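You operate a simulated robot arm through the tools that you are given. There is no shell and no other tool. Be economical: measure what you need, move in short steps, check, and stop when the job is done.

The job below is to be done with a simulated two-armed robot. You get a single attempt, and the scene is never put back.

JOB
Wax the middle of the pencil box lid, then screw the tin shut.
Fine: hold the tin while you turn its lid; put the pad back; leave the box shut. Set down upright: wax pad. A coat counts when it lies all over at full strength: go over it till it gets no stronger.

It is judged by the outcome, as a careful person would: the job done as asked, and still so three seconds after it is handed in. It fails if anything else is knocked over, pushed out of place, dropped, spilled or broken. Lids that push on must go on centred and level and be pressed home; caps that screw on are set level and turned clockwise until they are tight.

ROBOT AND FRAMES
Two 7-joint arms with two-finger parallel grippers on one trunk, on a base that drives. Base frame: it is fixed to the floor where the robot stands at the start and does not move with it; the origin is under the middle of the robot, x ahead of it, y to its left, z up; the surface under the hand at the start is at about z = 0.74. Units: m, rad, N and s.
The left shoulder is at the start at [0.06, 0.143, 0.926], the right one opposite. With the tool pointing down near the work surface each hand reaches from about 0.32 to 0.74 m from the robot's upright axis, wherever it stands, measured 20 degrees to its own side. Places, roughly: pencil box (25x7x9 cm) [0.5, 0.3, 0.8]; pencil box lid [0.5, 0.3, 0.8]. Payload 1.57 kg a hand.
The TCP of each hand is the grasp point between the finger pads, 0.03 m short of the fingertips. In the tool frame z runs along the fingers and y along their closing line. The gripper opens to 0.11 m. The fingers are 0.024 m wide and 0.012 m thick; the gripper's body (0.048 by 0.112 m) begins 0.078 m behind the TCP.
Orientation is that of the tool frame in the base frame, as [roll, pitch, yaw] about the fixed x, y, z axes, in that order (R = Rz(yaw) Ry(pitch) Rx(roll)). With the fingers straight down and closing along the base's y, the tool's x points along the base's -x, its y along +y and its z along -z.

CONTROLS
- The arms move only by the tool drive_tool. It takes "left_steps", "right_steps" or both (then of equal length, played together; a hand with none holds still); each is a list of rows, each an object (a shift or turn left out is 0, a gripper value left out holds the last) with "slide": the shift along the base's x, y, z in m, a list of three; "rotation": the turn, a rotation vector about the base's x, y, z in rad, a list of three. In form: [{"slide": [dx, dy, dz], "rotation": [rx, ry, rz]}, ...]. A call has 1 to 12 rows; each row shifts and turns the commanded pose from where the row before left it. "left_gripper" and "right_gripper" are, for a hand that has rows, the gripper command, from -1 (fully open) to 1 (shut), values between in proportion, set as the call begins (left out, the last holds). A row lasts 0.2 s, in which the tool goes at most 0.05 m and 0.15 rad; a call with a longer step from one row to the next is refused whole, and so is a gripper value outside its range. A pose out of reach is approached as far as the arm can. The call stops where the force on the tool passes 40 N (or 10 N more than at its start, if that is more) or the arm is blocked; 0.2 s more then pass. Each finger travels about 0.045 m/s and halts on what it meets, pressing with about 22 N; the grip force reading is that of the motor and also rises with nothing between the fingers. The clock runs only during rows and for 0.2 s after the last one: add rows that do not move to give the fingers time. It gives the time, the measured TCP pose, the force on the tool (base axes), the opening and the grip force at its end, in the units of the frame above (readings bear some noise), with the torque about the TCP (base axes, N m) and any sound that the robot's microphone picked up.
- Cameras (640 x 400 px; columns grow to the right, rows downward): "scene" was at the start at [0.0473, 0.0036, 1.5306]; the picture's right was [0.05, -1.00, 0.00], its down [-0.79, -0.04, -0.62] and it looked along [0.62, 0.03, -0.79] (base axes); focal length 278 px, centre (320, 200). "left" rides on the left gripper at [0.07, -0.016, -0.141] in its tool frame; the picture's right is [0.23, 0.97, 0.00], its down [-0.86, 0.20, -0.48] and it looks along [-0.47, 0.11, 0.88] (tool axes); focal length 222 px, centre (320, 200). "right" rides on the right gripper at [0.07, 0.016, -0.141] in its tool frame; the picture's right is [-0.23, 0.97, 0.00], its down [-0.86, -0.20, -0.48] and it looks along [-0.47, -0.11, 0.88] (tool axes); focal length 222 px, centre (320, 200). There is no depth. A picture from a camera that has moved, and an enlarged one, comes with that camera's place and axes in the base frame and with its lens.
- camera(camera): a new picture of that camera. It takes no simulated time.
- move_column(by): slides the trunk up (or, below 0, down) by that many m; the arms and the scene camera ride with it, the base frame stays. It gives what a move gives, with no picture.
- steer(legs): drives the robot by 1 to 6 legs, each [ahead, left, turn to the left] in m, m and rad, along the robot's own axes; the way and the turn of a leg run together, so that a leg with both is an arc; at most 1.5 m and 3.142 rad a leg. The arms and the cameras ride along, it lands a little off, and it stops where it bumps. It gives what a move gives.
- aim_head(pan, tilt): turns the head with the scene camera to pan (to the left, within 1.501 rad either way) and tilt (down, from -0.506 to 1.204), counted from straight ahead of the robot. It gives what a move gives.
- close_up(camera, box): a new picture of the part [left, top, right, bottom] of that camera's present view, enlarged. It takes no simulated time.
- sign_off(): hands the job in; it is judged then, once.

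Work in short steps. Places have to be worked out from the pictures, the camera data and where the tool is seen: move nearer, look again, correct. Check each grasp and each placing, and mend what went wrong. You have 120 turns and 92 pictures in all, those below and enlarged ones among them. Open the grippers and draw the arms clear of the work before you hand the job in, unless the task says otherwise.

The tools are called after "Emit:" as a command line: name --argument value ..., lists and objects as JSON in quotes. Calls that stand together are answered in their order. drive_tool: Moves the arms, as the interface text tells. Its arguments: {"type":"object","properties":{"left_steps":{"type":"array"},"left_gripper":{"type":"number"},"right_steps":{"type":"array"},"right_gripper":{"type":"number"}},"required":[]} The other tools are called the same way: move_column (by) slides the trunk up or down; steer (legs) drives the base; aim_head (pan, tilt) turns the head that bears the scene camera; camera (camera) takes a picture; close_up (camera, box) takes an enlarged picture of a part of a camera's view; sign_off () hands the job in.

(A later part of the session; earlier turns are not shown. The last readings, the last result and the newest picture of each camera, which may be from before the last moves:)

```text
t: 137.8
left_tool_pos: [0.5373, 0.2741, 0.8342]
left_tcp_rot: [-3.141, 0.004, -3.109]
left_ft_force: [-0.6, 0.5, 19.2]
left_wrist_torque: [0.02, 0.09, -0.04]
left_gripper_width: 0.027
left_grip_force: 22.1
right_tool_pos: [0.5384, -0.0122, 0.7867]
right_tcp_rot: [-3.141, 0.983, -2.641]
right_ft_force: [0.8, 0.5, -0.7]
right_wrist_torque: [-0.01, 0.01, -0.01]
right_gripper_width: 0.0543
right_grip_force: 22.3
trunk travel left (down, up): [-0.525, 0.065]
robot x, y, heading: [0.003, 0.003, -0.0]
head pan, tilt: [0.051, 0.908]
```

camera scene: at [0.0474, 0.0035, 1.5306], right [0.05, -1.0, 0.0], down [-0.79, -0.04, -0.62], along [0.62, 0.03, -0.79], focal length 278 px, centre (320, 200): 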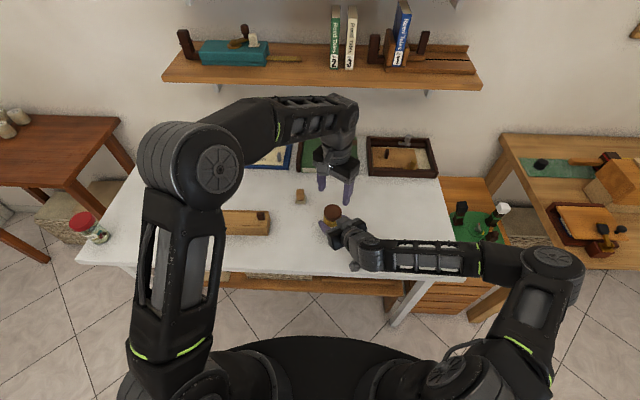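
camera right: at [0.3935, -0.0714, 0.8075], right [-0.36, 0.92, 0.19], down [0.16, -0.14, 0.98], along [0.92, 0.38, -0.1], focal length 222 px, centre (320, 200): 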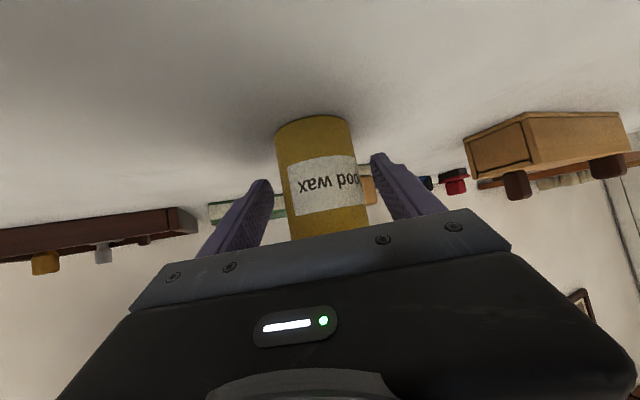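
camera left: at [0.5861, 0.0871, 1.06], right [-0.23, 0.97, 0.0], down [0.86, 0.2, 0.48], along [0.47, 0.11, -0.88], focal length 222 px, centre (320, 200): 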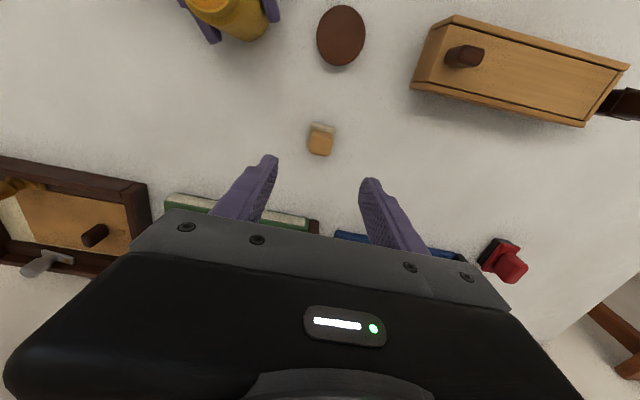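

Emit:
drive_tool --left_steps '[{"slide": [0.009, 0, 0.0008]}, {"slide": [-0.009, 0, 0]}, {"slide": [-0.009, 0, 0]}, {"slide": [0.009, 0, 0]}, {"slide": [0.009, 0, 0]}, {"slide": [-0.009, 0, 0]}, {"slide": [-0.009, 0, 0]}, {"slide": [0.009, 0, 0]}, {"slide": [0, 0.007, 0]}, {"slide": [0, 0.007, 0]}, {"slide": [0.009, 0, 0]}, {"slide": [-0.009, 0, 0]}]'

Emit:
drive_tool --left_steps '[{"slide": [-0.009, 0, 0]}, {"slide": [0.009, 0, 0]}, {"slide": [0.009, 0, 0]}, {"slide": [-0.009, 0, 0]}, {"slide": [-0.009, 0, 0]}, {"slide": [0.009, 0, 0]}, {"slide": [0, 0.007, 0]}, {"slide": [0, 0.007, 0]}, {"slide": [0.009, 0, 0]}, {"slide": [-0.009, 0, 0]}, {"slide": [-0.009, 0, 0]}, {"slide": [0.009, 0, 0]}]'

Emit:
drive_tool --left_steps '[{"slide": [0.009, 0, 0]}, {"slide": [-0.009, 0, 0]}, {"slide": [-0.009, 0, 0]}, {"slide": [0.009, 0, 0]}, {"slide": [0, 0.007, 0]}, {"slide": [0, 0.007, 0]}, {"slide": [0.009, 0, 0]}, {"slide": [-0.009, 0, 0]}, {"slide": [-0.009, 0, 0]}, {"slide": [0.009, 0, 0]}, {"slide": [0.009, 0, 0]}, {"slide": [-0.009, 0, 0]}]'

Emit:
drive_tool --left_steps '[{"slide": [-0.009, 0, 0]}, {"slide": [0.009, 0, 0]}, {"slide": [0, 0.007, 0]}, {"slide": [0.009, 0.006, 0]}, {"slide": [-0.009, 0, 0]}, {"slide": [-0.009, 0, 0]}, {"slide": [0.009, 0, 0]}, {"slide": [0.009, 0, 0]}, {"slide": [-0.009, 0, 0.006]}, {"slide": [0.02, -0.02, 0.02]}, {"slide": [0.025, -0.019, 0.015]}, {}]'

Emit:
close_up --camera "left" --box '[220, 80, 420, 205]'

```text
t: 140.4
left_tool_pos: [0.5379, 0.2873, 0.8353]
left_tcp_rot: [3.138, 0.004, -3.109]
left_ft_force: [7.4, 0.8, 12.2]
left_wrist_torque: [0.03, -0.25, -0.04]
left_gripper_width: 0.0273
left_grip_force: 22.0
right_tool_pos: [0.5391, -0.0115, 0.7864]
right_tcp_rot: [-3.139, 0.982, -2.641]
right_ft_force: [-0.1, -0.5, -0.7]
right_wrist_torque: [0.01, -0.02, 0.04]
right_gripper_width: 0.0539
right_grip_force: 21.8
trunk travel left (down, up): [-0.525, 0.065]
robot x, y, heading: [-0.0002, 0.0007, 0.002]
head pan, tilt: [0.051, 0.908]
```

```text
t: 143.0
left_tool_pos: [0.5345, 0.3018, 0.835]
left_tcp_rot: [3.14, -0.002, -3.109]
left_ft_force: [-5.7, -0.1, 17.0]
left_wrist_torque: [0.0, 0.23, -0.02]
left_gripper_width: 0.0274
left_grip_force: 21.8
right_tool_pos: [0.5385, -0.0114, 0.7887]
right_tcp_rot: [-3.139, 0.982, -2.641]
right_ft_force: [1.3, 0.1, -0.6]
right_wrist_torque: [0.0, 0.02, -0.03]
right_gripper_width: 0.0544
right_grip_force: 21.9
trunk travel left (down, up): [-0.525, 0.065]
robot x, y, heading: [-0.0008, 0.0007, -0.001]
head pan, tilt: [0.051, 0.908]
```

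```text
t: 145.6
left_tool_pos: [0.538, 0.3167, 0.8357]
left_tcp_rot: [3.14, 0.005, -3.112]
left_ft_force: [6.6, 0.3, 13.0]
left_wrist_torque: [0.04, -0.26, 0.0]
left_gripper_width: 0.0272
left_grip_force: 21.9
right_tool_pos: [0.5397, -0.0123, 0.7855]
right_tcp_rot: [-3.14, 0.981, -2.642]
right_ft_force: [-0.7, 0.1, -1.3]
right_wrist_torque: [-0.02, -0.02, 0.02]
right_gripper_width: 0.054
right_grip_force: 22.2
trunk travel left (down, up): [-0.525, 0.065]
robot x, y, heading: [0.0039, -0.0017, 0.003]
head pan, tilt: [0.051, 0.908]
```

```text
t: 148.2
left_tool_pos: [0.5826, 0.2903, 0.8755]
left_tcp_rot: [-3.141, -0.002, -3.109]
left_ft_force: [0.3, 0.2, -0.1]
left_wrist_torque: [0.02, -0.02, -0.01]
left_gripper_width: 0.0272
left_grip_force: 22.2
right_tool_pos: [0.5382, -0.0113, 0.7863]
right_tcp_rot: [-3.139, 0.982, -2.64]
right_ft_force: [0.5, -0.4, -0.6]
right_wrist_torque: [0.02, 0.01, 0.03]
right_gripper_width: 0.0542
right_grip_force: 22.3
trunk travel left (down, up): [-0.525, 0.065]
robot x, y, heading: [0.0018, -0.0002, -0.001]
head pan, tilt: [0.051, 0.908]
```

```text
3.20 times, centred on (320, 142) of left
camera zoom: at [0.5131, 0.2727, 1.0169], right [-0.26, 0.97, 0.0], down [0.85, 0.23, 0.48], along [0.46, 0.12, -0.88], focal length 711 px, centre (320, 384)
```

zoom: 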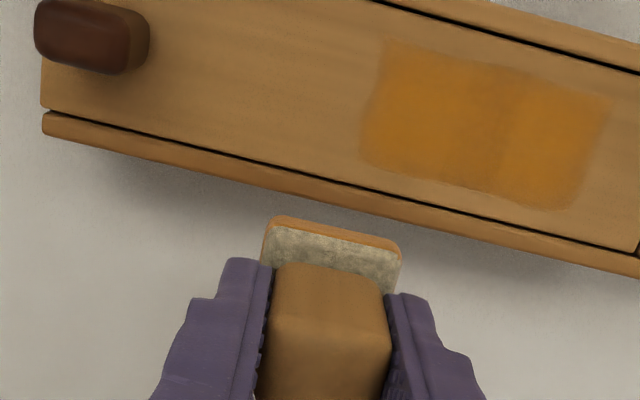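

The coat looks even and no stronger than before. Zoom in hard to check uniformity.

Emit:
close_up --camera "left" --box '[325, 85, 421, 145]'

```text
6.67 times, centred on (373, 115) of left
camera zoom: at [0.5131, 0.2727, 1.0169], right [-0.26, 0.97, 0.0], down [0.85, 0.23, 0.48], along [0.46, 0.12, -0.88], focal length 1481 px, centre (-33, 767)
```

zoom: 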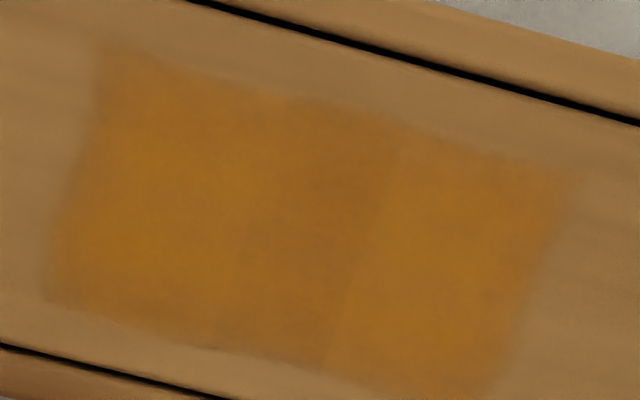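

The middle band looks slightly weaker; the pad may be running dry. I'll re-dip and do another round. Carry the pad back over the tin.

Emit:
drive_tool --left_steps '[{"slide": [0, 0, 0.01]}, {"slide": [-0.005, -0.006, 0.015]}, {"slide": [-0.007, -0.012, 0.015]}, {"slide": [-0.007, -0.017, 0.012]}, {"slide": [-0.007, -0.017, 0]}, {"slide": [-0.007, -0.017, 0]}, {"slide": [-0.007, -0.017, 0]}, {"slide": [-0.003, -0.017, 0]}, {"slide": [0, -0.017, 0]}, {"slide": [0, -0.017, 0]}, {"slide": [0, -0.017, 0]}, {"slide": [0, -0.017, 0]}]'

Emit:
drive_tool --left_steps '[{"slide": [0, -0.017, 0], "rotation": [0, 0, -0.01]}, {"slide": [0, -0.017, 0], "rotation": [0, 0, -0.01]}, {"slide": [0, -0.017, 0], "rotation": [0, 0, -0.01]}, {"slide": [0, -0.017, 0]}, {"slide": [0, -0.017, 0]}, {"slide": [0, -0.017, 0]}, {"slide": [0, -0.015, 0]}, {"slide": [0, -0.008, 0]}, {"slide": [0, -0.004, -0.01]}, {"slide": [0, 0, -0.015]}, {"slide": [0, 0, -0.01]}, {}]'

Emit:
close_up --camera "scene" --box '[280, 175, 376, 235]'

```text
t: 150.8
left_tool_pos: [0.5376, 0.1184, 0.9264]
left_tcp_rot: [3.14, -0.002, -3.109]
left_ft_force: [0.2, 0.5, 0.3]
left_wrist_torque: [0.01, -0.01, 0.01]
left_gripper_width: 0.0274
left_grip_force: 22.1
right_tool_pos: [0.5384, -0.011, 0.7862]
right_tcp_rot: [-3.14, 0.982, -2.642]
right_ft_force: [-0.5, 1.3, -0.1]
right_wrist_torque: [0.02, -0.02, 0.01]
right_gripper_width: 0.0542
right_grip_force: 21.8
trunk travel left (down, up): [-0.525, 0.065]
robot x, y, heading: [0.0004, 0.0013, -0.003]
head pan, tilt: [0.051, 0.908]
```

```text
t: 153.4
left_tool_pos: [0.5396, -0.0109, 0.8916]
left_tcp_rot: [3.141, 0.0, -3.139]
left_ft_force: [0.2, 0.4, 0.3]
left_wrist_torque: [0.01, -0.03, -0.02]
left_gripper_width: 0.0271
left_grip_force: 22.0
right_tool_pos: [0.5391, -0.0105, 0.7856]
right_tcp_rot: [-3.141, 0.978, -2.64]
right_ft_force: [0.4, 0.3, -1.0]
right_wrist_torque: [0.01, -0.01, 0.0]
right_gripper_width: 0.0542
right_grip_force: 21.7
trunk travel left (down, up): [-0.525, 0.065]
robot x, y, heading: [0.0002, 0.0007, 0.008]
head pan, tilt: [0.051, 0.908]
```

```text
6.67 times, centred on (328, 205) of scene
camera zoom: at [0.0475, 0.0035, 1.5306], right [0.05, -1.0, 0.0], down [-0.79, -0.04, -0.62], along [0.62, 0.03, -0.79], focal length 1853 px, centre (267, 167)
```

zoom: 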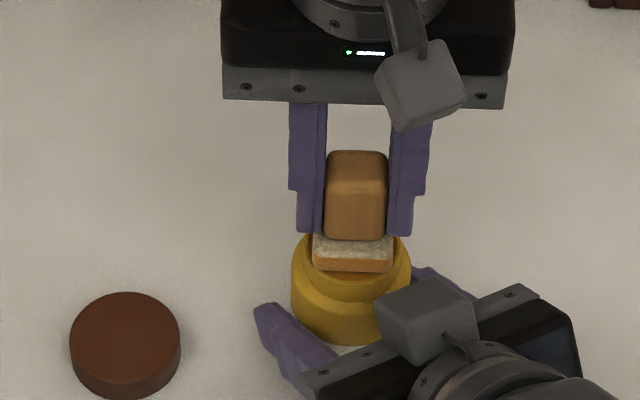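

Emit:
drive_tool --left_steps '[{"slide": [0, 0, -0.003]}, {"slide": [0, 0, -0.002]}, {"slide": [0, 0, -0.001]}, {}]'

```text
t: 154.4
left_tool_pos: [0.5392, -0.0094, 0.8861]
left_tcp_rot: [-3.142, 0.0, -3.14]
left_ft_force: [-0.9, 0.0, 1.3]
left_wrist_torque: [-0.01, 0.02, 0.02]
left_gripper_width: 0.0272
left_grip_force: 22.4
right_tool_pos: [0.5392, -0.0113, 0.7867]
right_tcp_rot: [-3.14, 0.982, -2.641]
right_ft_force: [-0.1, 0.0, -1.9]
right_wrist_torque: [0.03, 0.04, -0.03]
right_gripper_width: 0.0542
right_grip_force: 21.8
trunk travel left (down, up): [-0.525, 0.065]
robot x, y, heading: [0.0018, 0.0041, -0.003]
head pan, tilt: [0.051, 0.908]
```

Just touching; press another millimetre, then lift and carry back to the lid.

Emit:
drive_tool --left_steps '[{"slide": [0, 0, -0.001]}, {}, {"slide": [0, 0, 0.004]}, {"slide": [0, 0, 0.012]}, {"slide": [0, 0, 0.015]}, {"slide": [0, 0.005, 0.012]}, {"slide": [0, 0.012, 0]}, {"slide": [0, 0.017, 0]}, {"slide": [0, 0.017, 0]}, {"slide": [0, 0.017, 0]}, {"slide": [0, 0.017, 0]}, {"slide": [0, 0.017, 0]}]'

Emit:
drive_tool --left_steps '[{"slide": [0, 0.017, 0]}, {"slide": [0, 0.017, 0]}, {"slide": [0, 0.017, 0]}, {"slide": [0, 0.017, 0], "rotation": [0, 0, 0.01]}, {"slide": [0, 0.017, 0], "rotation": [0, 0, 0.01]}, {"slide": [0, 0.017, 0], "rotation": [0, 0, 0.01]}, {"slide": [0, 0.017, 0]}, {"slide": [0, 0.017, 0]}, {"slide": [-0.001, 0.017, 0]}, {"slide": [-0.001, 0.017, -0.01]}, {"slide": [0, 0.012, -0.02]}, {}]'

```text
t: 157.0
left_tool_pos: [0.5398, 0.0933, 0.9285]
left_tcp_rot: [3.141, -0.002, -3.139]
left_ft_force: [-0.3, 1.0, 0.3]
left_wrist_torque: [0.01, 0.02, 0.02]
left_gripper_width: 0.0273
left_grip_force: 21.6
right_tool_pos: [0.5408, -0.0113, 0.7853]
right_tcp_rot: [-3.14, 0.98, -2.641]
right_ft_force: [0.5, 0.2, -0.9]
right_wrist_torque: [-0.02, -0.03, -0.02]
right_gripper_width: 0.0542
right_grip_force: 22.0
trunk travel left (down, up): [-0.525, 0.065]
robot x, y, heading: [-0.0003, 0.0032, -0.002]
head pan, tilt: [0.051, 0.908]
```

```text
t: 159.6
left_tool_pos: [0.5379, 0.2736, 0.8973]
left_tcp_rot: [-3.141, -0.001, -3.111]
left_ft_force: [0.0, 0.6, 0.2]
left_wrist_torque: [-0.01, 0.03, 0.01]
left_gripper_width: 0.0272
left_grip_force: 21.6
right_tool_pos: [0.5384, -0.0121, 0.7867]
right_tcp_rot: [-3.14, 0.98, -2.641]
right_ft_force: [0.2, -0.7, -1.5]
right_wrist_torque: [-0.01, 0.03, 0.04]
right_gripper_width: 0.0544
right_grip_force: 21.9
trunk travel left (down, up): [-0.525, 0.065]
robot x, y, heading: [-0.0047, 0.0009, 0.004]
head pan, tilt: [0.051, 0.908]
```

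Back over the lid at y≈0.274. Descend and do a full round of strokes stepping in +y.

Emit:
drive_tool --left_steps '[{"slide": [0, 0, -0.02]}, {"slide": [0, 0, -0.02]}, {"slide": [0, 0, -0.015]}, {"slide": [0, 0, -0.006]}, {"slide": [0, 0, -0.0015]}, {}]'

```text
t: 161.0
left_tool_pos: [0.5368, 0.2745, 0.8365]
left_tcp_rot: [-3.14, 0.0, -3.11]
left_ft_force: [0.2, 0.3, 1.2]
left_wrist_torque: [-0.02, 0.02, -0.01]
left_gripper_width: 0.0273
left_grip_force: 21.8
right_tool_pos: [0.539, -0.0114, 0.7856]
right_tcp_rot: [-3.14, 0.981, -2.639]
right_ft_force: [0.0, 0.2, -1.0]
right_wrist_torque: [0.01, -0.03, -0.01]
right_gripper_width: 0.0541
right_grip_force: 21.9
trunk travel left (down, up): [-0.525, 0.065]
robot x, y, heading: [-0.0014, -0.0019, -0.0]
head pan, tilt: [0.051, 0.908]
```

Emit:
drive_tool --left_steps '[{"slide": [0.009, 0, -0.0015]}, {"slide": [-0.009, 0, 0]}, {"slide": [-0.009, 0, 0]}, {"slide": [0.009, 0, 0]}, {"slide": [0.009, 0, 0]}, {"slide": [-0.009, 0, 0]}, {"slide": [-0.009, 0, 0]}, {"slide": [0.009, 0, 0]}, {"slide": [0, 0.007, 0]}, {"slide": [0, 0.007, 0]}, {"slide": [0.009, 0, 0]}, {"slide": [-0.009, 0, 0]}]'

Emit:
drive_tool --left_steps '[{"slide": [-0.009, 0, 0]}, {"slide": [0.009, 0, 0]}, {"slide": [0.009, 0, 0]}, {"slide": [-0.009, 0, 0]}, {"slide": [-0.009, 0, 0]}, {"slide": [0.009, 0, 0]}, {"slide": [0, 0.007, 0]}, {"slide": [0, 0.007, 0]}, {"slide": [0.009, 0, 0]}, {"slide": [-0.009, 0, 0]}, {"slide": [-0.009, 0, 0]}, {"slide": [0.009, 0, 0]}]'

Emit:
drive_tool --left_steps '[{"slide": [0.009, 0, 0]}, {"slide": [-0.009, 0, 0]}, {"slide": [-0.009, 0, 0]}, {"slide": [0.009, 0, 0]}, {"slide": [0, 0.007, 0]}, {"slide": [0, 0.007, 0]}, {"slide": [0.009, 0, 0]}, {"slide": [-0.009, 0, 0]}, {"slide": [-0.009, 0, 0]}, {"slide": [0.009, 0, 0]}, {"slide": [0.009, 0, 0]}, {"slide": [-0.009, 0, 0]}]'

Emit:
drive_tool --left_steps '[{"slide": [-0.009, 0, 0]}, {"slide": [0.009, 0, 0]}, {"slide": [0, 0.007, 0]}, {"slide": [0.009, 0.006, 0]}, {"slide": [-0.009, 0, 0]}, {"slide": [-0.009, 0, 0]}, {"slide": [0.009, 0, 0]}, {"slide": [0.009, 0, 0]}, {"slide": [-0.009, 0, 0.006]}, {"slide": [0.02, -0.02, 0.02]}, {"slide": [0.025, -0.019, 0.015]}, {}]'

Emit:
close_up --camera "left" --box '[325, 85, 421, 145]'

```text
t: 163.6
left_tool_pos: [0.5379, 0.2885, 0.8347]
left_tcp_rot: [3.139, 0.005, -3.11]
left_ft_force: [7.6, 0.9, 14.4]
left_wrist_torque: [0.02, -0.27, -0.02]
left_gripper_width: 0.0271
left_grip_force: 21.8
right_tool_pos: [0.539, -0.0112, 0.7859]
right_tcp_rot: [-3.139, 0.982, -2.641]
right_ft_force: [0.0, 0.4, -1.3]
right_wrist_torque: [0.02, -0.03, 0.0]
right_gripper_width: 0.0543
right_grip_force: 21.8
trunk travel left (down, up): [-0.525, 0.065]
robot x, y, heading: [0.0013, 0.0005, 0.004]
head pan, tilt: [0.051, 0.908]
```

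```text
t: 166.2
left_tool_pos: [0.5319, 0.3035, 0.8339]
left_tcp_rot: [3.139, -0.004, -3.11]
left_ft_force: [-9.7, -0.9, 19.3]
left_wrist_torque: [-0.02, 0.13, 0.0]
left_gripper_width: 0.0272
left_grip_force: 22.5
right_tool_pos: [0.5372, -0.0113, 0.7871]
right_tcp_rot: [-3.138, 0.982, -2.638]
right_ft_force: [0.7, -0.3, -1.0]
right_wrist_torque: [0.02, 0.01, 0.02]
right_gripper_width: 0.0539
right_grip_force: 22.0
trunk travel left (down, up): [-0.525, 0.065]
robot x, y, heading: [0.0004, 0.0028, 0.001]
head pan, tilt: [0.051, 0.908]
```

```text
t: 168.8
left_tool_pos: [0.5395, 0.3163, 0.8352]
left_tcp_rot: [-3.141, 0.004, -3.112]
left_ft_force: [3.9, 0.4, 11.0]
left_wrist_torque: [0.02, -0.23, 0.0]
left_gripper_width: 0.0274
left_grip_force: 21.5
right_tool_pos: [0.5389, -0.0119, 0.7855]
right_tcp_rot: [-3.139, 0.982, -2.643]
right_ft_force: [0.4, 1.5, -0.1]
right_wrist_torque: [0.01, 0.0, -0.01]
right_gripper_width: 0.0543
right_grip_force: 22.1
trunk travel left (down, up): [-0.525, 0.065]
robot x, y, heading: [0.0019, -0.005, 0.002]
head pan, tilt: [0.051, 0.908]
```

```text
t: 171.4
left_tool_pos: [0.582, 0.2899, 0.8749]
left_tcp_rot: [-3.141, -0.002, -3.11]
left_ft_force: [-0.4, 0.0, -0.2]
left_wrist_torque: [-0.01, 0.02, -0.01]
left_gripper_width: 0.0272
left_grip_force: 22.2
right_tool_pos: [0.5383, -0.0117, 0.7858]
right_tcp_rot: [-3.14, 0.98, -2.641]
right_ft_force: [-0.1, -0.3, -1.3]
right_wrist_torque: [-0.01, 0.01, 0.0]
right_gripper_width: 0.0543
right_grip_force: 22.1
trunk travel left (down, up): [-0.525, 0.065]
robot x, y, heading: [0.0014, 0.0054, -0.002]
head pan, tilt: [0.051, 0.908]
```

```text
6.67 times, centred on (373, 115) of left
camera zoom: at [0.5128, 0.2725, 1.0165], right [-0.26, 0.97, 0.0], down [0.85, 0.23, 0.48], along [0.46, 0.12, -0.88], focal length 1481 px, centre (-33, 767)
```

zoom: 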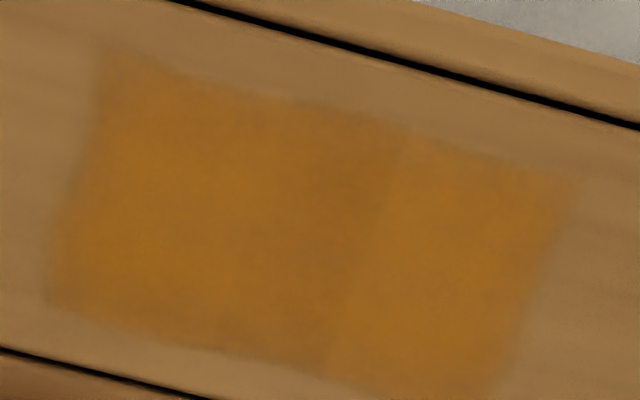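

No change after the fresh dip: the coat is at full strength. Now carry the pad back to its place.

Emit:
drive_tool --left_steps '[{"slide": [0.003, -0.007, 0.005]}, {"slide": [0.006, -0.015, 0.005]}, {"slide": [0.007, -0.0165, 0]}, {"slide": [0.007, -0.0165, 0]}, {"slide": [0.007, -0.0165, 0], "rotation": [0, 0, -0.01]}, {"slide": [0.007, -0.0165, 0], "rotation": [0, 0, -0.01]}, {"slide": [0.007, -0.0165, 0], "rotation": [0, 0, -0.01]}, {"slide": [0.007, -0.0165, 0]}, {"slide": [0.007, -0.0165, 0]}, {"slide": [0.007, -0.0165, 0]}, {"slide": [0.0065, -0.0165, 0]}, {"slide": [0.0035, -0.0155, 0]}]'

Emit:
drive_tool --left_steps '[{"slide": [0, 0, -0.012]}, {"slide": [0, 0, -0.016]}, {"slide": [0, 0, -0.018]}, {"slide": [0, 0, -0.018]}, {"slide": [0, 0, -0.016]}, {"slide": [0, 0, -0.01]}, {"slide": [0, 0, -0.005]}, {}]'

```text
t: 174.0
left_tool_pos: [0.6569, 0.1034, 0.8846]
left_tcp_rot: [-3.141, 0.002, -3.139]
left_ft_force: [-0.1, 0.2, -0.3]
left_wrist_torque: [0.01, 0.02, 0.01]
left_gripper_width: 0.027
left_grip_force: 22.1
right_tool_pos: [0.5386, -0.0111, 0.7857]
right_tcp_rot: [-3.14, 0.981, -2.64]
right_ft_force: [0.8, -0.1, 0.1]
right_wrist_torque: [0.04, -0.02, 0.01]
right_gripper_width: 0.0542
right_grip_force: 21.9
trunk travel left (down, up): [-0.525, 0.065]
robot x, y, heading: [-0.0037, 0.0016, -0.001]
head pan, tilt: [0.051, 0.908]
```

```text
t: 175.8
left_tool_pos: [0.656, 0.1049, 0.7896]
left_tcp_rot: [3.141, 0.002, -3.141]
left_ft_force: [0.4, 0.1, -0.8]
left_wrist_torque: [-0.01, 0.0, 0.0]
left_gripper_width: 0.0268
left_grip_force: 22.8
right_tool_pos: [0.5397, -0.0117, 0.7869]
right_tcp_rot: [-3.14, 0.982, -2.641]
right_ft_force: [0.1, -0.1, -1.8]
right_wrist_torque: [0.0, 0.04, 0.01]
right_gripper_width: 0.0541
right_grip_force: 22.1
trunk travel left (down, up): [-0.525, 0.065]
robot x, y, heading: [0.0036, 0.0056, -0.001]
head pan, tilt: [0.051, 0.908]
```

Emit:
drive_tool --left_steps '[{"slide": [0, 0, -0.002]}, {"slide": [0, 0, -0.002]}, {}]'

Emit:
drive_tool --left_steps '[{"slide": [0, 0, -0.001]}, {}]'

```text
t: 176.6
left_tool_pos: [0.6568, 0.1041, 0.7865]
left_tcp_rot: [3.14, 0.0, -3.14]
left_ft_force: [-0.5, 0.2, -0.4]
left_wrist_torque: [-0.04, -0.01, -0.01]
left_gripper_width: 0.0271
left_grip_force: 22.2
right_tool_pos: [0.5384, -0.0117, 0.7851]
right_tcp_rot: [-3.139, 0.98, -2.64]
right_ft_force: [0.2, 0.2, -0.5]
right_wrist_torque: [0.01, -0.02, 0.02]
right_gripper_width: 0.0542
right_grip_force: 22.0
trunk travel left (down, up): [-0.525, 0.065]
robot x, y, heading: [0.0046, 0.001, -0.0]
head pan, tilt: [0.051, 0.908]
```

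```text
t: 177.2
left_tool_pos: [0.6559, 0.1035, 0.7855]
left_tcp_rot: [3.14, 0.001, -3.14]
left_ft_force: [-0.2, 1.1, 0.5]
left_wrist_torque: [0.01, 0.02, 0.01]
left_gripper_width: 0.0271
left_grip_force: 22.2
right_tool_pos: [0.5394, -0.0108, 0.7858]
right_tcp_rot: [-3.141, 0.98, -2.638]
right_ft_force: [-0.1, 0.5, -0.7]
right_wrist_torque: [-0.01, -0.03, 0.0]
right_gripper_width: 0.0543
right_grip_force: 21.8
trunk travel left (down, up): [-0.525, 0.065]
robot x, y, heading: [-0.0001, 0.0005, 0.004]
head pan, tilt: [0.051, 0.908]
```

Emit:
drive_tool --left_steps '[{"slide": [0, 0, -0.001]}, {}]'

Emit:
drive_tool --left_steps '[{"slide": [0, 0, -0.001]}, {}]'

```text
t: 177.8
left_tool_pos: [0.6565, 0.1044, 0.7844]
left_tcp_rot: [-3.142, -0.001, -3.141]
left_ft_force: [0.1, 0.3, -0.9]
left_wrist_torque: [-0.02, 0.01, 0.0]
left_gripper_width: 0.0271
left_grip_force: 21.3
right_tool_pos: [0.5381, -0.0109, 0.7855]
right_tcp_rot: [-3.14, 0.981, -2.639]
right_ft_force: [0.1, -1.0, -1.3]
right_wrist_torque: [0.04, -0.01, -0.01]
right_gripper_width: 0.0542
right_grip_force: 22.2
trunk travel left (down, up): [-0.525, 0.065]
robot x, y, heading: [0.0002, 0.0004, -0.003]
head pan, tilt: [0.051, 0.908]
```

```text
t: 178.4
left_tool_pos: [0.6576, 0.1035, 0.7839]
left_tcp_rot: [-3.141, 0.001, -3.14]
left_ft_force: [-0.7, 0.1, 5.5]
left_wrist_torque: [0.03, 0.03, -0.03]
left_gripper_width: 0.0273
left_grip_force: 22.0
right_tool_pos: [0.5386, -0.0103, 0.7865]
right_tcp_rot: [-3.14, 0.981, -2.64]
right_ft_force: [-0.1, -0.1, -1.0]
right_wrist_torque: [-0.03, -0.02, 0.0]
right_gripper_width: 0.0542
right_grip_force: 21.5
trunk travel left (down, up): [-0.525, 0.065]
robot x, y, heading: [-0.0002, 0.0019, 0.002]
head pan, tilt: [0.051, 0.908]
```

Contact made. Release, rise, and go over the lid with yaw +0.94 for re-gripping.

Emit:
drive_tool --left_steps '[{"slide": [0, 0, 0.0005]}, {}, {}, {"slide": [0, 0, 0.02]}, {"slide": [0, 0, 0.04]}, {"slide": [0, 0, 0.04]}, {"slide": [-0.016, -0.001, 0.03], "rotation": [0, 0, 0.15]}, {"slide": [-0.02, 0, 0], "rotation": [0, 0, 0.15]}, {"slide": [-0.02, -0.001, 0], "rotation": [0, 0, 0.15]}, {"slide": [-0.02, -0.001, 0], "rotation": [0, 0, 0.15]}, {"slide": [-0.02, 0, 0], "rotation": [0, 0, 0.15]}, {"slide": [-0.02, 0, 0], "rotation": [0, 0, 0.15]}]' --left_gripper -0.2

Emit:
drive_tool --left_steps '[{"rotation": [0, 0, 0.04]}, {}]'

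Emit:
camera --camera "left"

```text
t: 181.0
left_tool_pos: [0.54, 0.1014, 0.9153]
left_tcp_rot: [-3.141, 0.002, -2.237]
left_ft_force: [0.5, -0.7, -0.5]
left_wrist_torque: [-0.03, -0.02, -0.01]
left_gripper_width: 0.0661
left_grip_force: 0.1
right_tool_pos: [0.5384, -0.0117, 0.786]
right_tcp_rot: [-3.139, 0.982, -2.641]
right_ft_force: [0.3, 0.1, -0.5]
right_wrist_torque: [0.03, 0.02, 0.01]
right_gripper_width: 0.0543
right_grip_force: 21.9
trunk travel left (down, up): [-0.525, 0.065]
robot x, y, heading: [-0.001, -0.0034, 0.0]
head pan, tilt: [0.051, 0.908]
```

```text
t: 181.6
left_tool_pos: [0.5407, 0.1002, 0.9144]
left_tcp_rot: [-3.141, 0.0, -2.199]
left_ft_force: [0.0, 0.0, -0.2]
left_wrist_torque: [-0.04, 0.0, 0.0]
left_gripper_width: 0.0662
left_grip_force: 0.0
right_tool_pos: [0.5392, -0.0113, 0.7859]
right_tcp_rot: [-3.139, 0.981, -2.642]
right_ft_force: [0.4, -0.7, -1.2]
right_wrist_torque: [-0.02, -0.04, 0.02]
right_gripper_width: 0.0544
right_grip_force: 22.1
trunk travel left (down, up): [-0.525, 0.065]
robot x, y, heading: [-0.0004, -0.0016, 0.003]
head pan, tilt: [0.051, 0.908]
```

```text
17 pictures are left
camera left: at [0.5128, 0.0359, 1.0551], right [-0.92, 0.39, 0.0], down [0.34, 0.81, 0.48], along [0.19, 0.44, -0.88], focal length 222 px, centre (320, 200)
```

left: 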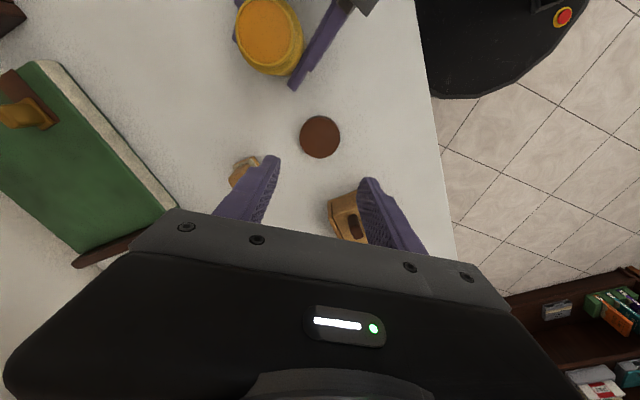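

Lid is centred below. Descend and grip it.

Emit:
drive_tool --left_steps '[{"slide": [0, -0.001, -0.04]}, {"slide": [0, 0, -0.04]}, {"slide": [0, 0, -0.035]}, {"slide": [0, 0, -0.018]}, {"slide": [0, 0, -0.0055]}, {}]'

Emit:
drive_tool --left_steps '[{}, {}, {}, {}, {"slide": [0, 0, 0.003]}, {"slide": [0, 0, 0.006]}, {"slide": [0, 0, 0.01]}, {"slide": [0, 0, 0.014]}, {"slide": [0, 0, 0.016]}, {"slide": [0, 0, 0.016]}, {"slide": [0, 0, 0.016]}, {"slide": [0, 0, 0.016]}]' --left_gripper 1

Emit:
close_up --camera "scene" --box '[260, 165, 388, 245]'

```text
t: 183.0
left_tool_pos: [0.541, 0.0991, 0.7754]
left_tcp_rot: [3.141, 0.001, -2.201]
left_ft_force: [-0.4, 0.9, -0.2]
left_wrist_torque: [0.0, 0.03, -0.01]
left_gripper_width: 0.066
left_grip_force: 0.0
right_tool_pos: [0.54, -0.0111, 0.7859]
right_tcp_rot: [-3.141, 0.981, -2.639]
right_ft_force: [0.7, -0.3, -0.8]
right_wrist_torque: [-0.04, -0.02, -0.01]
right_gripper_width: 0.0542
right_grip_force: 21.5
trunk travel left (down, up): [-0.525, 0.065]
robot x, y, heading: [0.0028, 0.0018, 0.001]
head pan, tilt: [0.051, 0.908]
```

```text
t: 185.6
left_tool_pos: [0.5411, 0.1009, 0.8731]
left_tcp_rot: [3.141, 0.0, -2.201]
left_ft_force: [0.3, -0.9, 0.2]
left_wrist_torque: [-0.01, -0.04, 0.0]
left_gripper_width: 0.0533
left_grip_force: 21.4
right_tool_pos: [0.5388, -0.0104, 0.7866]
right_tcp_rot: [-3.141, 0.981, -2.641]
right_ft_force: [-0.7, 0.5, -1.2]
right_wrist_torque: [0.02, -0.02, 0.04]
right_gripper_width: 0.0542
right_grip_force: 22.0
trunk travel left (down, up): [-0.525, 0.065]
robot x, y, heading: [-0.0013, -0.0002, 0.003]
head pan, tilt: [0.051, 0.908]
```

```text
5.00 times, centred on (324, 205) of scene
camera zoom: at [0.0474, 0.0035, 1.5306], right [0.05, -1.0, 0.0], down [-0.79, -0.04, -0.62], along [0.62, 0.03, -0.79], focal length 1390 px, centre (300, 175)
```

zoom: 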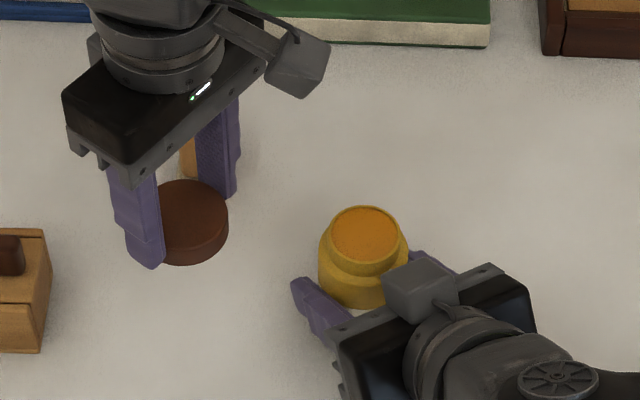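

Lid held level. Carry it over the tin at (0.540, -0.0103) and lower toward the thread.

Emit:
drive_tool --left_steps '[{"slide": [0, 0, 0.016]}, {"slide": [0, -0.005, 0.016]}, {"slide": [0, -0.012, 0.014]}, {"slide": [0, -0.017, 0.01]}, {"slide": [0, -0.018, 0]}, {"slide": [0, -0.018, 0]}, {"slide": [0, -0.017, 0]}, {"slide": [-0.0005, -0.013, 0]}, {"slide": [0, -0.009, 0]}, {"slide": [0, -0.0015, 0]}, {}]'

Emit:
drive_tool --left_steps '[{"slide": [0, 0, -0.015]}, {"slide": [0, 0, -0.018]}, {"slide": [0, 0, -0.012]}, {"slide": [0, 0, -0.005]}, {}]'

Emit:
close_up --camera "scene" --box '[292, 180, 388, 240]'

```text
t: 188.0
left_tool_pos: [0.5402, -0.0111, 0.9273]
left_tcp_rot: [-3.141, 0.0, -2.201]
left_ft_force: [-0.2, 0.1, -0.6]
left_wrist_torque: [0.02, 0.0, 0.04]
left_gripper_width: 0.0535
left_grip_force: 22.3
right_tool_pos: [0.5392, -0.0112, 0.7863]
right_tcp_rot: [-3.14, 0.981, -2.64]
right_ft_force: [0.5, 0.6, -2.4]
right_wrist_torque: [0.03, -0.03, -0.01]
right_gripper_width: 0.0542
right_grip_force: 21.9
trunk travel left (down, up): [-0.525, 0.065]
robot x, y, heading: [0.0046, -0.0007, -0.001]
head pan, tilt: [0.051, 0.908]
```

```text
t: 189.2
left_tool_pos: [0.5395, -0.0112, 0.8772]
left_tcp_rot: [3.139, -0.002, -2.199]
left_ft_force: [-0.1, -0.7, 0.1]
left_wrist_torque: [0.01, 0.02, -0.01]
left_gripper_width: 0.0531
left_grip_force: 22.5
right_tool_pos: [0.5388, -0.0104, 0.7864]
right_tcp_rot: [-3.139, 0.981, -2.642]
right_ft_force: [-0.2, 0.1, -0.5]
right_wrist_torque: [0.03, 0.01, 0.0]
right_gripper_width: 0.0543
right_grip_force: 21.7
trunk travel left (down, up): [-0.525, 0.065]
robot x, y, heading: [-0.0007, -0.0038, -0.0]
head pan, tilt: [0.051, 0.908]
```

```text
6.67 times, centred on (340, 210) of scene
camera zoom: at [0.0475, 0.0035, 1.5306], right [0.05, -1.0, 0.0], down [-0.79, -0.04, -0.62], along [0.62, 0.03, -0.79], focal length 1853 px, centre (187, 133)
```

zoom: 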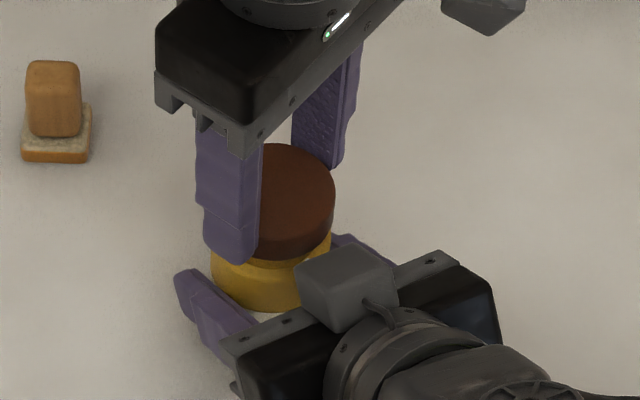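

Pad stands upright at home, lid is just above the neck. Lower gently until it rests on the thread.

Emit:
drive_tool --left_steps '[{"slide": [0.0004, 0.0005, -0.002]}, {"slide": [0, 0, -0.002]}, {"slide": [0, 0, -0.002]}, {}]'

Emit:
drive_tool --left_steps '[{"slide": [0, 0, -0.002]}, {}]'

```text
t: 190.2
left_tool_pos: [0.5406, -0.0091, 0.8712]
left_tcp_rot: [-3.141, -0.001, -2.201]
left_ft_force: [-0.7, -0.4, -0.8]
left_wrist_torque: [-0.01, 0.03, 0.0]
left_gripper_width: 0.0533
left_grip_force: 21.7
right_tool_pos: [0.5384, -0.0112, 0.7863]
right_tcp_rot: [-3.141, 0.98, -2.641]
right_ft_force: [-0.5, -0.6, -1.2]
right_wrist_torque: [-0.04, 0.01, -0.02]
right_gripper_width: 0.0543
right_grip_force: 22.1
trunk travel left (down, up): [-0.525, 0.065]
robot x, y, heading: [0.0017, 0.0016, -0.002]
head pan, tilt: [0.051, 0.908]
```

```text
t: 190.8
left_tool_pos: [0.5417, -0.0087, 0.8689]
left_tcp_rot: [3.141, -0.001, -2.2]
left_ft_force: [-0.1, -0.1, 0.2]
left_wrist_torque: [0.01, 0.0, 0.01]
left_gripper_width: 0.053
left_grip_force: 22.1
right_tool_pos: [0.5387, -0.0109, 0.7859]
right_tcp_rot: [-3.139, 0.98, -2.64]
right_ft_force: [-0.2, -0.3, -0.7]
right_wrist_torque: [0.02, 0.01, 0.0]
right_gripper_width: 0.0541
right_grip_force: 21.8
trunk travel left (down, up): [-0.525, 0.065]
robot x, y, heading: [-0.0059, -0.0025, 0.001]
head pan, tilt: [0.051, 0.908]
```

Emit:
drive_tool --left_steps '[{"slide": [-0.0005, -0.0008, -0.001]}, {"slide": [0, 0, -0.001]}, {}]'

Emit:
drive_tool --left_steps '[{"slide": [0, 0, -0.001]}, {}]'

```text
t: 191.6
left_tool_pos: [0.5398, -0.0105, 0.8683]
left_tcp_rot: [-3.141, 0.0, -2.204]
left_ft_force: [-0.3, 0.2, -0.1]
left_wrist_torque: [0.0, 0.01, 0.02]
left_gripper_width: 0.053
left_grip_force: 22.2
right_tool_pos: [0.5391, -0.0112, 0.7861]
right_tcp_rot: [-3.141, 0.981, -2.642]
right_ft_force: [0.5, -0.1, -0.3]
right_wrist_torque: [0.02, -0.02, 0.01]
right_gripper_width: 0.0544
right_grip_force: 22.3
trunk travel left (down, up): [-0.525, 0.065]
robot x, y, heading: [0.0014, -0.0029, 0.003]
head pan, tilt: [0.051, 0.908]
```

```text
t: 192.2
left_tool_pos: [0.5388, -0.0111, 0.867]
left_tcp_rot: [3.14, 0.0, -2.202]
left_ft_force: [2.7, 2.4, -1.2]
left_wrist_torque: [0.09, -0.2, 0.0]
left_gripper_width: 0.0535
left_grip_force: 21.9
right_tool_pos: [0.5388, -0.0117, 0.7852]
right_tcp_rot: [-3.139, 0.981, -2.64]
right_ft_force: [-2.2, -3.5, 1.1]
right_wrist_torque: [0.14, -0.05, 0.03]
right_gripper_width: 0.0542
right_grip_force: 21.9
trunk travel left (down, up): [-0.525, 0.065]
robot x, y, heading: [-0.0001, 0.0022, 0.001]
head pan, tilt: [0.051, 0.908]
```

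The lid has caught the neck. Turn clockwise one hand-sweep, following slightly downward.

Emit:
drive_tool --left_steps '[{"slide": [0.0004, 0.0004, -0.0005], "rotation": [0, 0, -0.14]}, {"slide": [0, 0, -0.0001], "rotation": [0, 0, -0.14]}, {"slide": [0, 0, -0.0001], "rotation": [0, 0, -0.14]}, {"slide": [0, 0, -0.0001], "rotation": [0, 0, -0.14]}, {"slide": [0, 0, -0.0001], "rotation": [0, 0, -0.14]}, {"slide": [0, 0, -0.0001], "rotation": [0, 0, -0.14]}, {"slide": [0, 0, -0.0001], "rotation": [0, 0, -0.14]}, {"slide": [0, 0, -0.0001], "rotation": [0, 0, -0.14]}, {"slide": [0, 0, -0.0001], "rotation": [0, 0, -0.14]}, {"slide": [0, 0, -0.0001], "rotation": [0, 0, -0.14]}]'

Emit:
close_up --camera "scene" --box '[292, 180, 388, 240]'

```text
t: 194.4
left_tool_pos: [0.5407, -0.0108, 0.8658]
left_tcp_rot: [-3.141, 0.0, 2.682]
left_ft_force: [0.2, 2.7, -0.7]
left_wrist_torque: [0.15, -0.04, -0.01]
left_gripper_width: 0.0532
left_grip_force: 22.2
right_tool_pos: [0.5386, -0.0113, 0.7864]
right_tcp_rot: [-3.14, 0.981, -2.641]
right_ft_force: [-1.0, -1.3, -0.3]
right_wrist_torque: [-0.04, -0.03, -0.03]
right_gripper_width: 0.0544
right_grip_force: 21.9
trunk travel left (down, up): [-0.525, 0.065]
robot x, y, heading: [0.0005, 0.001, -0.006]
head pan, tilt: [0.051, 0.908]
```

```text
6.67 times, centred on (340, 210) of scene
camera zoom: at [0.0476, 0.0035, 1.5306], right [0.05, -1.0, 0.0], down [-0.79, -0.04, -0.62], along [0.62, 0.03, -0.79], focal length 1853 px, centre (187, 133)
```

zoom: 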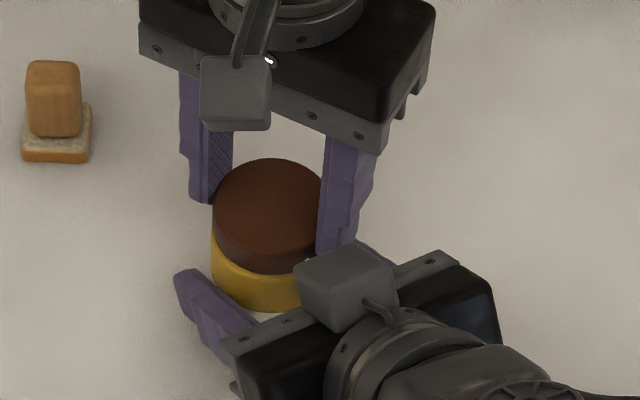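

Lid sits level. Regrasp (open, turn back counterclockwise, close) and turn clockwise again.

Emit:
drive_tool --left_steps '[{}, {}, {"rotation": [0, 0, 0.14]}, {"rotation": [0, 0, 0.14]}, {"rotation": [0, 0, 0.14]}, {"rotation": [0, 0, 0.14]}, {"rotation": [0, 0, 0.14]}, {"rotation": [0, 0, 0.14]}, {"rotation": [0, 0, 0.14]}, {"rotation": [0, 0, 0.14]}, {"rotation": [0, 0, 0.14]}, {"rotation": [0, 0, 0.14]}]' --left_gripper -0.2

Emit:
drive_tool --left_steps '[{}, {}, {"slide": [0, 0, -0.0001], "rotation": [0, 0, -0.14]}, {"slide": [0, 0, -0.0001], "rotation": [0, 0, -0.14]}, {"slide": [0, 0, -0.0001], "rotation": [0, 0, -0.14]}, {"slide": [0, 0, -0.0001], "rotation": [0, 0, -0.14]}, {"slide": [0, 0, -0.0001], "rotation": [0, 0, -0.14]}, {"slide": [0, 0, -0.0001], "rotation": [0, 0, -0.14]}, {"slide": [0, 0, -0.0001], "rotation": [0, 0, -0.14]}, {"slide": [0, 0, -0.0001], "rotation": [0, 0, -0.14]}, {"slide": [0, 0, -0.0001], "rotation": [0, 0, -0.14]}, {"slide": [0, 0, -0.0001], "rotation": [0, 0, -0.14]}]' --left_gripper 1

```text
t: 197.0
left_tool_pos: [0.5408, -0.011, 0.8654]
left_tcp_rot: [3.141, -0.001, -2.198]
left_ft_force: [-0.3, 0.5, -0.3]
left_wrist_torque: [-0.03, -0.03, -0.02]
left_gripper_width: 0.0661
left_grip_force: 0.1
right_tool_pos: [0.539, -0.0126, 0.7839]
right_tcp_rot: [-3.139, 0.98, -2.643]
right_ft_force: [-0.3, -0.9, -0.4]
right_wrist_torque: [0.0, 0.01, 0.03]
right_gripper_width: 0.0543
right_grip_force: 21.7
trunk travel left (down, up): [-0.525, 0.065]
robot x, y, heading: [0.0003, -0.0002, -0.001]
head pan, tilt: [0.051, 0.908]
```

```text
t: 199.6
left_tool_pos: [0.5412, -0.01, 0.8641]
left_tcp_rot: [3.141, -0.001, 2.679]
left_ft_force: [-3.1, 0.8, 0.3]
left_wrist_torque: [0.07, 0.05, 0.0]
left_gripper_width: 0.0537
left_grip_force: 22.2
right_tool_pos: [0.5382, -0.0112, 0.7852]
right_tcp_rot: [-3.141, 0.981, -2.642]
right_ft_force: [1.3, -1.9, -1.5]
right_wrist_torque: [0.0, 0.14, -0.03]
right_gripper_width: 0.054
right_grip_force: 21.8
trunk travel left (down, up): [-0.525, 0.065]
robot x, y, heading: [-0.002, 0.0005, -0.001]
head pan, tilt: [0.051, 0.908]
```

Going smoothly. Two more cycles.

Emit:
drive_tool --left_steps '[{"slide": [-0.0003, 0, 0]}, {}, {"rotation": [0, 0, 0.14]}, {"rotation": [0, 0, 0.14]}, {"rotation": [0, 0, 0.14]}, {"rotation": [0, 0, 0.14]}, {"rotation": [0, 0, 0.14]}, {"rotation": [0, 0, 0.14]}, {"rotation": [0, 0, 0.14]}, {"rotation": [0, 0, 0.14]}, {"rotation": [0, 0, 0.14]}, {"rotation": [0, 0, 0.14]}]' --left_gripper -0.2

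Emit:
drive_tool --left_steps '[{}, {}, {"slide": [0, 0, -0.0001], "rotation": [0, 0, -0.14]}, {"slide": [0, 0, -0.0001], "rotation": [0, 0, -0.14]}, {"slide": [0, 0, -0.0001], "rotation": [0, 0, -0.14]}, {"slide": [0, 0, -0.0001], "rotation": [0, 0, -0.14]}, {"slide": [0, 0, -0.0001], "rotation": [0, 0, -0.14]}, {"slide": [0, 0, -0.0001], "rotation": [0, 0, -0.14]}, {"slide": [0, 0, -0.0001], "rotation": [0, 0, -0.14]}, {"slide": [0, 0, -0.0001], "rotation": [0, 0, -0.14]}, {"slide": [0, 0, -0.0001], "rotation": [0, 0, -0.14]}, {"slide": [0, 0, -0.0001], "rotation": [0, 0, -0.14]}]' --left_gripper 1

Emit:
close_up --camera "scene" --box '[292, 180, 388, 240]'

```text
t: 202.2
left_tool_pos: [0.5406, -0.0111, 0.865]
left_tcp_rot: [-3.141, 0.001, -2.198]
left_ft_force: [-0.7, -0.1, 0.4]
left_wrist_torque: [-0.03, -0.01, -0.01]
left_gripper_width: 0.066
left_grip_force: 0.1
right_tool_pos: [0.5398, -0.0096, 0.7842]
right_tcp_rot: [-3.139, 0.982, -2.641]
right_ft_force: [0.0, 0.4, -2.3]
right_wrist_torque: [0.02, 0.0, -0.01]
right_gripper_width: 0.0543
right_grip_force: 21.8
trunk travel left (down, up): [-0.525, 0.065]
robot x, y, heading: [-0.0004, 0.0013, 0.001]
head pan, tilt: [0.051, 0.908]
```

```text
t: 204.8
left_tool_pos: [0.5414, -0.0103, 0.8635]
left_tcp_rot: [3.141, 0.001, 2.679]
left_ft_force: [1.2, 0.7, -0.6]
left_wrist_torque: [0.06, -0.07, 0.04]
left_gripper_width: 0.0528
left_grip_force: 22.5
right_tool_pos: [0.539, -0.011, 0.7865]
right_tcp_rot: [-3.14, 0.981, -2.641]
right_ft_force: [0.3, 0.6, 0.5]
right_wrist_torque: [-0.03, -0.03, -0.02]
right_gripper_width: 0.0545
right_grip_force: 22.1
trunk travel left (down, up): [-0.525, 0.065]
robot x, y, heading: [-0.0012, -0.0036, 0.003]
head pan, tilt: [0.051, 0.908]
```

```text
6.67 times, centred on (340, 210) of scene
camera zoom: at [0.0476, 0.0035, 1.5306], right [0.05, -1.0, 0.0], down [-0.79, -0.04, -0.62], along [0.62, 0.03, -0.79], focal length 1853 px, centre (187, 133)
```

zoom: 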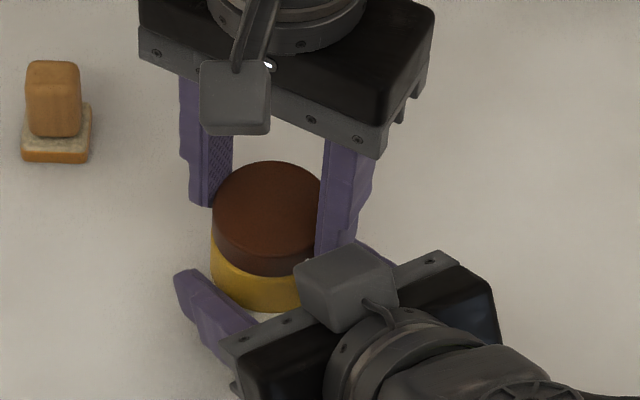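

The lid is nearly down at its original height. Continue until it stops with torque.

Emit:
drive_tool --left_steps '[{"slide": [-0.0003, 0, 0]}, {}, {"rotation": [0, 0, 0.14]}, {"rotation": [0, 0, 0.14]}, {"rotation": [0, 0, 0.14]}, {"rotation": [0, 0, 0.14]}, {"rotation": [0, 0, 0.14]}, {"rotation": [0, 0, 0.14]}, {"rotation": [0, 0, 0.14]}, {"rotation": [0, 0, 0.14]}, {"rotation": [0, 0, 0.14]}, {"rotation": [0, 0, 0.14]}]' --left_gripper -0.2

Emit:
drive_tool --left_steps '[{}, {}, {"slide": [0, 0, -0.0001], "rotation": [0, 0, -0.14]}, {"slide": [0, 0, -0.0001], "rotation": [0, 0, -0.14]}, {"slide": [0, 0, -0.0001], "rotation": [0, 0, -0.14]}, {"slide": [0, 0, -0.0001], "rotation": [0, 0, -0.14]}, {"slide": [0, 0, -0.0001], "rotation": [0, 0, -0.14]}, {"rotation": [0, 0, -0.14]}, {"rotation": [0, 0, -0.14]}, {"rotation": [0, 0, -0.14]}, {"rotation": [0, 0, -0.14]}, {"rotation": [0, 0, -0.14]}]' --left_gripper 1

```text
t: 207.4
left_tool_pos: [0.54, -0.0104, 0.8637]
left_tcp_rot: [3.141, 0.002, -2.197]
left_ft_force: [0.5, 0.5, -0.1]
left_wrist_torque: [-0.01, -0.03, 0.03]
left_gripper_width: 0.0662
left_grip_force: 0.1
right_tool_pos: [0.538, -0.0101, 0.7859]
right_tcp_rot: [-3.14, 0.981, -2.641]
right_ft_force: [0.2, -0.3, -1.6]
right_wrist_torque: [0.02, -0.01, 0.0]
right_gripper_width: 0.0543
right_grip_force: 21.7
trunk travel left (down, up): [-0.525, 0.065]
robot x, y, heading: [-0.0009, 0.0009, 0.003]
head pan, tilt: [0.051, 0.908]
```

```text
t: 210.0
left_tool_pos: [0.5397, -0.0092, 0.8635]
left_tcp_rot: [3.141, 0.0, 2.68]
left_ft_force: [0.0, -0.5, -0.6]
left_wrist_torque: [-0.06, 0.01, 0.23]
left_gripper_width: 0.0516
left_grip_force: 22.5
right_tool_pos: [0.5384, -0.0104, 0.787]
right_tcp_rot: [-3.139, 0.98, -2.642]
right_ft_force: [-0.7, 1.7, -0.7]
right_wrist_torque: [-0.02, 0.0, -0.23]
right_gripper_width: 0.0547
right_grip_force: 22.3
trunk travel left (down, up): [-0.525, 0.065]
robot x, y, heading: [-0.0002, 0.0015, 0.002]
head pan, tilt: [0.051, 0.908]
```

Torque has risen to 0.23 N·m: it is tightening. One more cycle to confirm it is tight.

Emit:
drive_tool --left_steps '[{"slide": [0, -0.0005, 0]}, {}, {"rotation": [0, 0, 0.14]}, {"rotation": [0, 0, 0.14]}, {"rotation": [0, 0, 0.14]}, {"rotation": [0, 0, 0.14]}, {"rotation": [0, 0, 0.14]}, {"rotation": [0, 0, 0.14]}, {"rotation": [0, 0, 0.14]}, {"slide": [0, 0, -0.0008]}]' --left_gripper -0.2

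Emit:
drive_tool --left_steps '[{}, {}, {}, {"rotation": [0, 0, -0.14]}, {"rotation": [0, 0, -0.14]}]' --left_gripper 1

Emit:
drive_tool --left_steps '[{"rotation": [0, 0, -0.14]}, {"rotation": [0, 0, -0.14]}, {"rotation": [0, 0, -0.14]}]'

```text
t: 212.2
left_tool_pos: [0.5393, -0.011, 0.8622]
left_tcp_rot: [3.141, 0.001, -2.618]
left_ft_force: [1.0, -0.1, -0.4]
left_wrist_torque: [0.01, 0.01, -0.02]
left_gripper_width: 0.0655
left_grip_force: 0.0
right_tool_pos: [0.5381, -0.0128, 0.7862]
right_tcp_rot: [-3.141, 0.981, -2.64]
right_ft_force: [-0.1, -0.9, 0.7]
right_wrist_torque: [-0.02, 0.06, 0.0]
right_gripper_width: 0.0545
right_grip_force: 21.7
trunk travel left (down, up): [-0.525, 0.065]
robot x, y, heading: [0.0003, -0.0001, -0.005]
head pan, tilt: [0.051, 0.908]
```

```text
t: 213.4
left_tool_pos: [0.5404, -0.0112, 0.8627]
left_tcp_rot: [3.141, 0.0, -2.901]
left_ft_force: [-0.2, 1.5, 0.2]
left_wrist_torque: [-0.01, -0.02, 0.39]
left_gripper_width: 0.0523
left_grip_force: 21.6
right_tool_pos: [0.5388, -0.0109, 0.7856]
right_tcp_rot: [-3.14, 0.978, -2.644]
right_ft_force: [0.6, -0.3, 0.9]
right_wrist_torque: [0.08, 0.11, -0.42]
right_gripper_width: 0.0544
right_grip_force: 22.0
trunk travel left (down, up): [-0.525, 0.065]
robot x, y, heading: [0.0012, 0.0014, 0.001]
head pan, tilt: [0.051, 0.908]
```

```text
t: 214.2
left_tool_pos: [0.5396, -0.0108, 0.8621]
left_tcp_rot: [3.141, -0.001, 2.961]
left_ft_force: [-1.5, 4.4, 0.0]
left_wrist_torque: [0.17, 0.05, 0.27]
left_gripper_width: 0.0515
left_grip_force: 22.2
right_tool_pos: [0.5383, -0.0124, 0.7845]
right_tcp_rot: [-3.138, 0.982, -2.641]
right_ft_force: [1.3, -4.3, 0.1]
right_wrist_torque: [0.23, 0.01, -0.26]
right_gripper_width: 0.0554
right_grip_force: 22.0
trunk travel left (down, up): [-0.525, 0.065]
robot x, y, heading: [-0.0004, 0.0037, 0.006]
head pan, tilt: [0.051, 0.908]
```

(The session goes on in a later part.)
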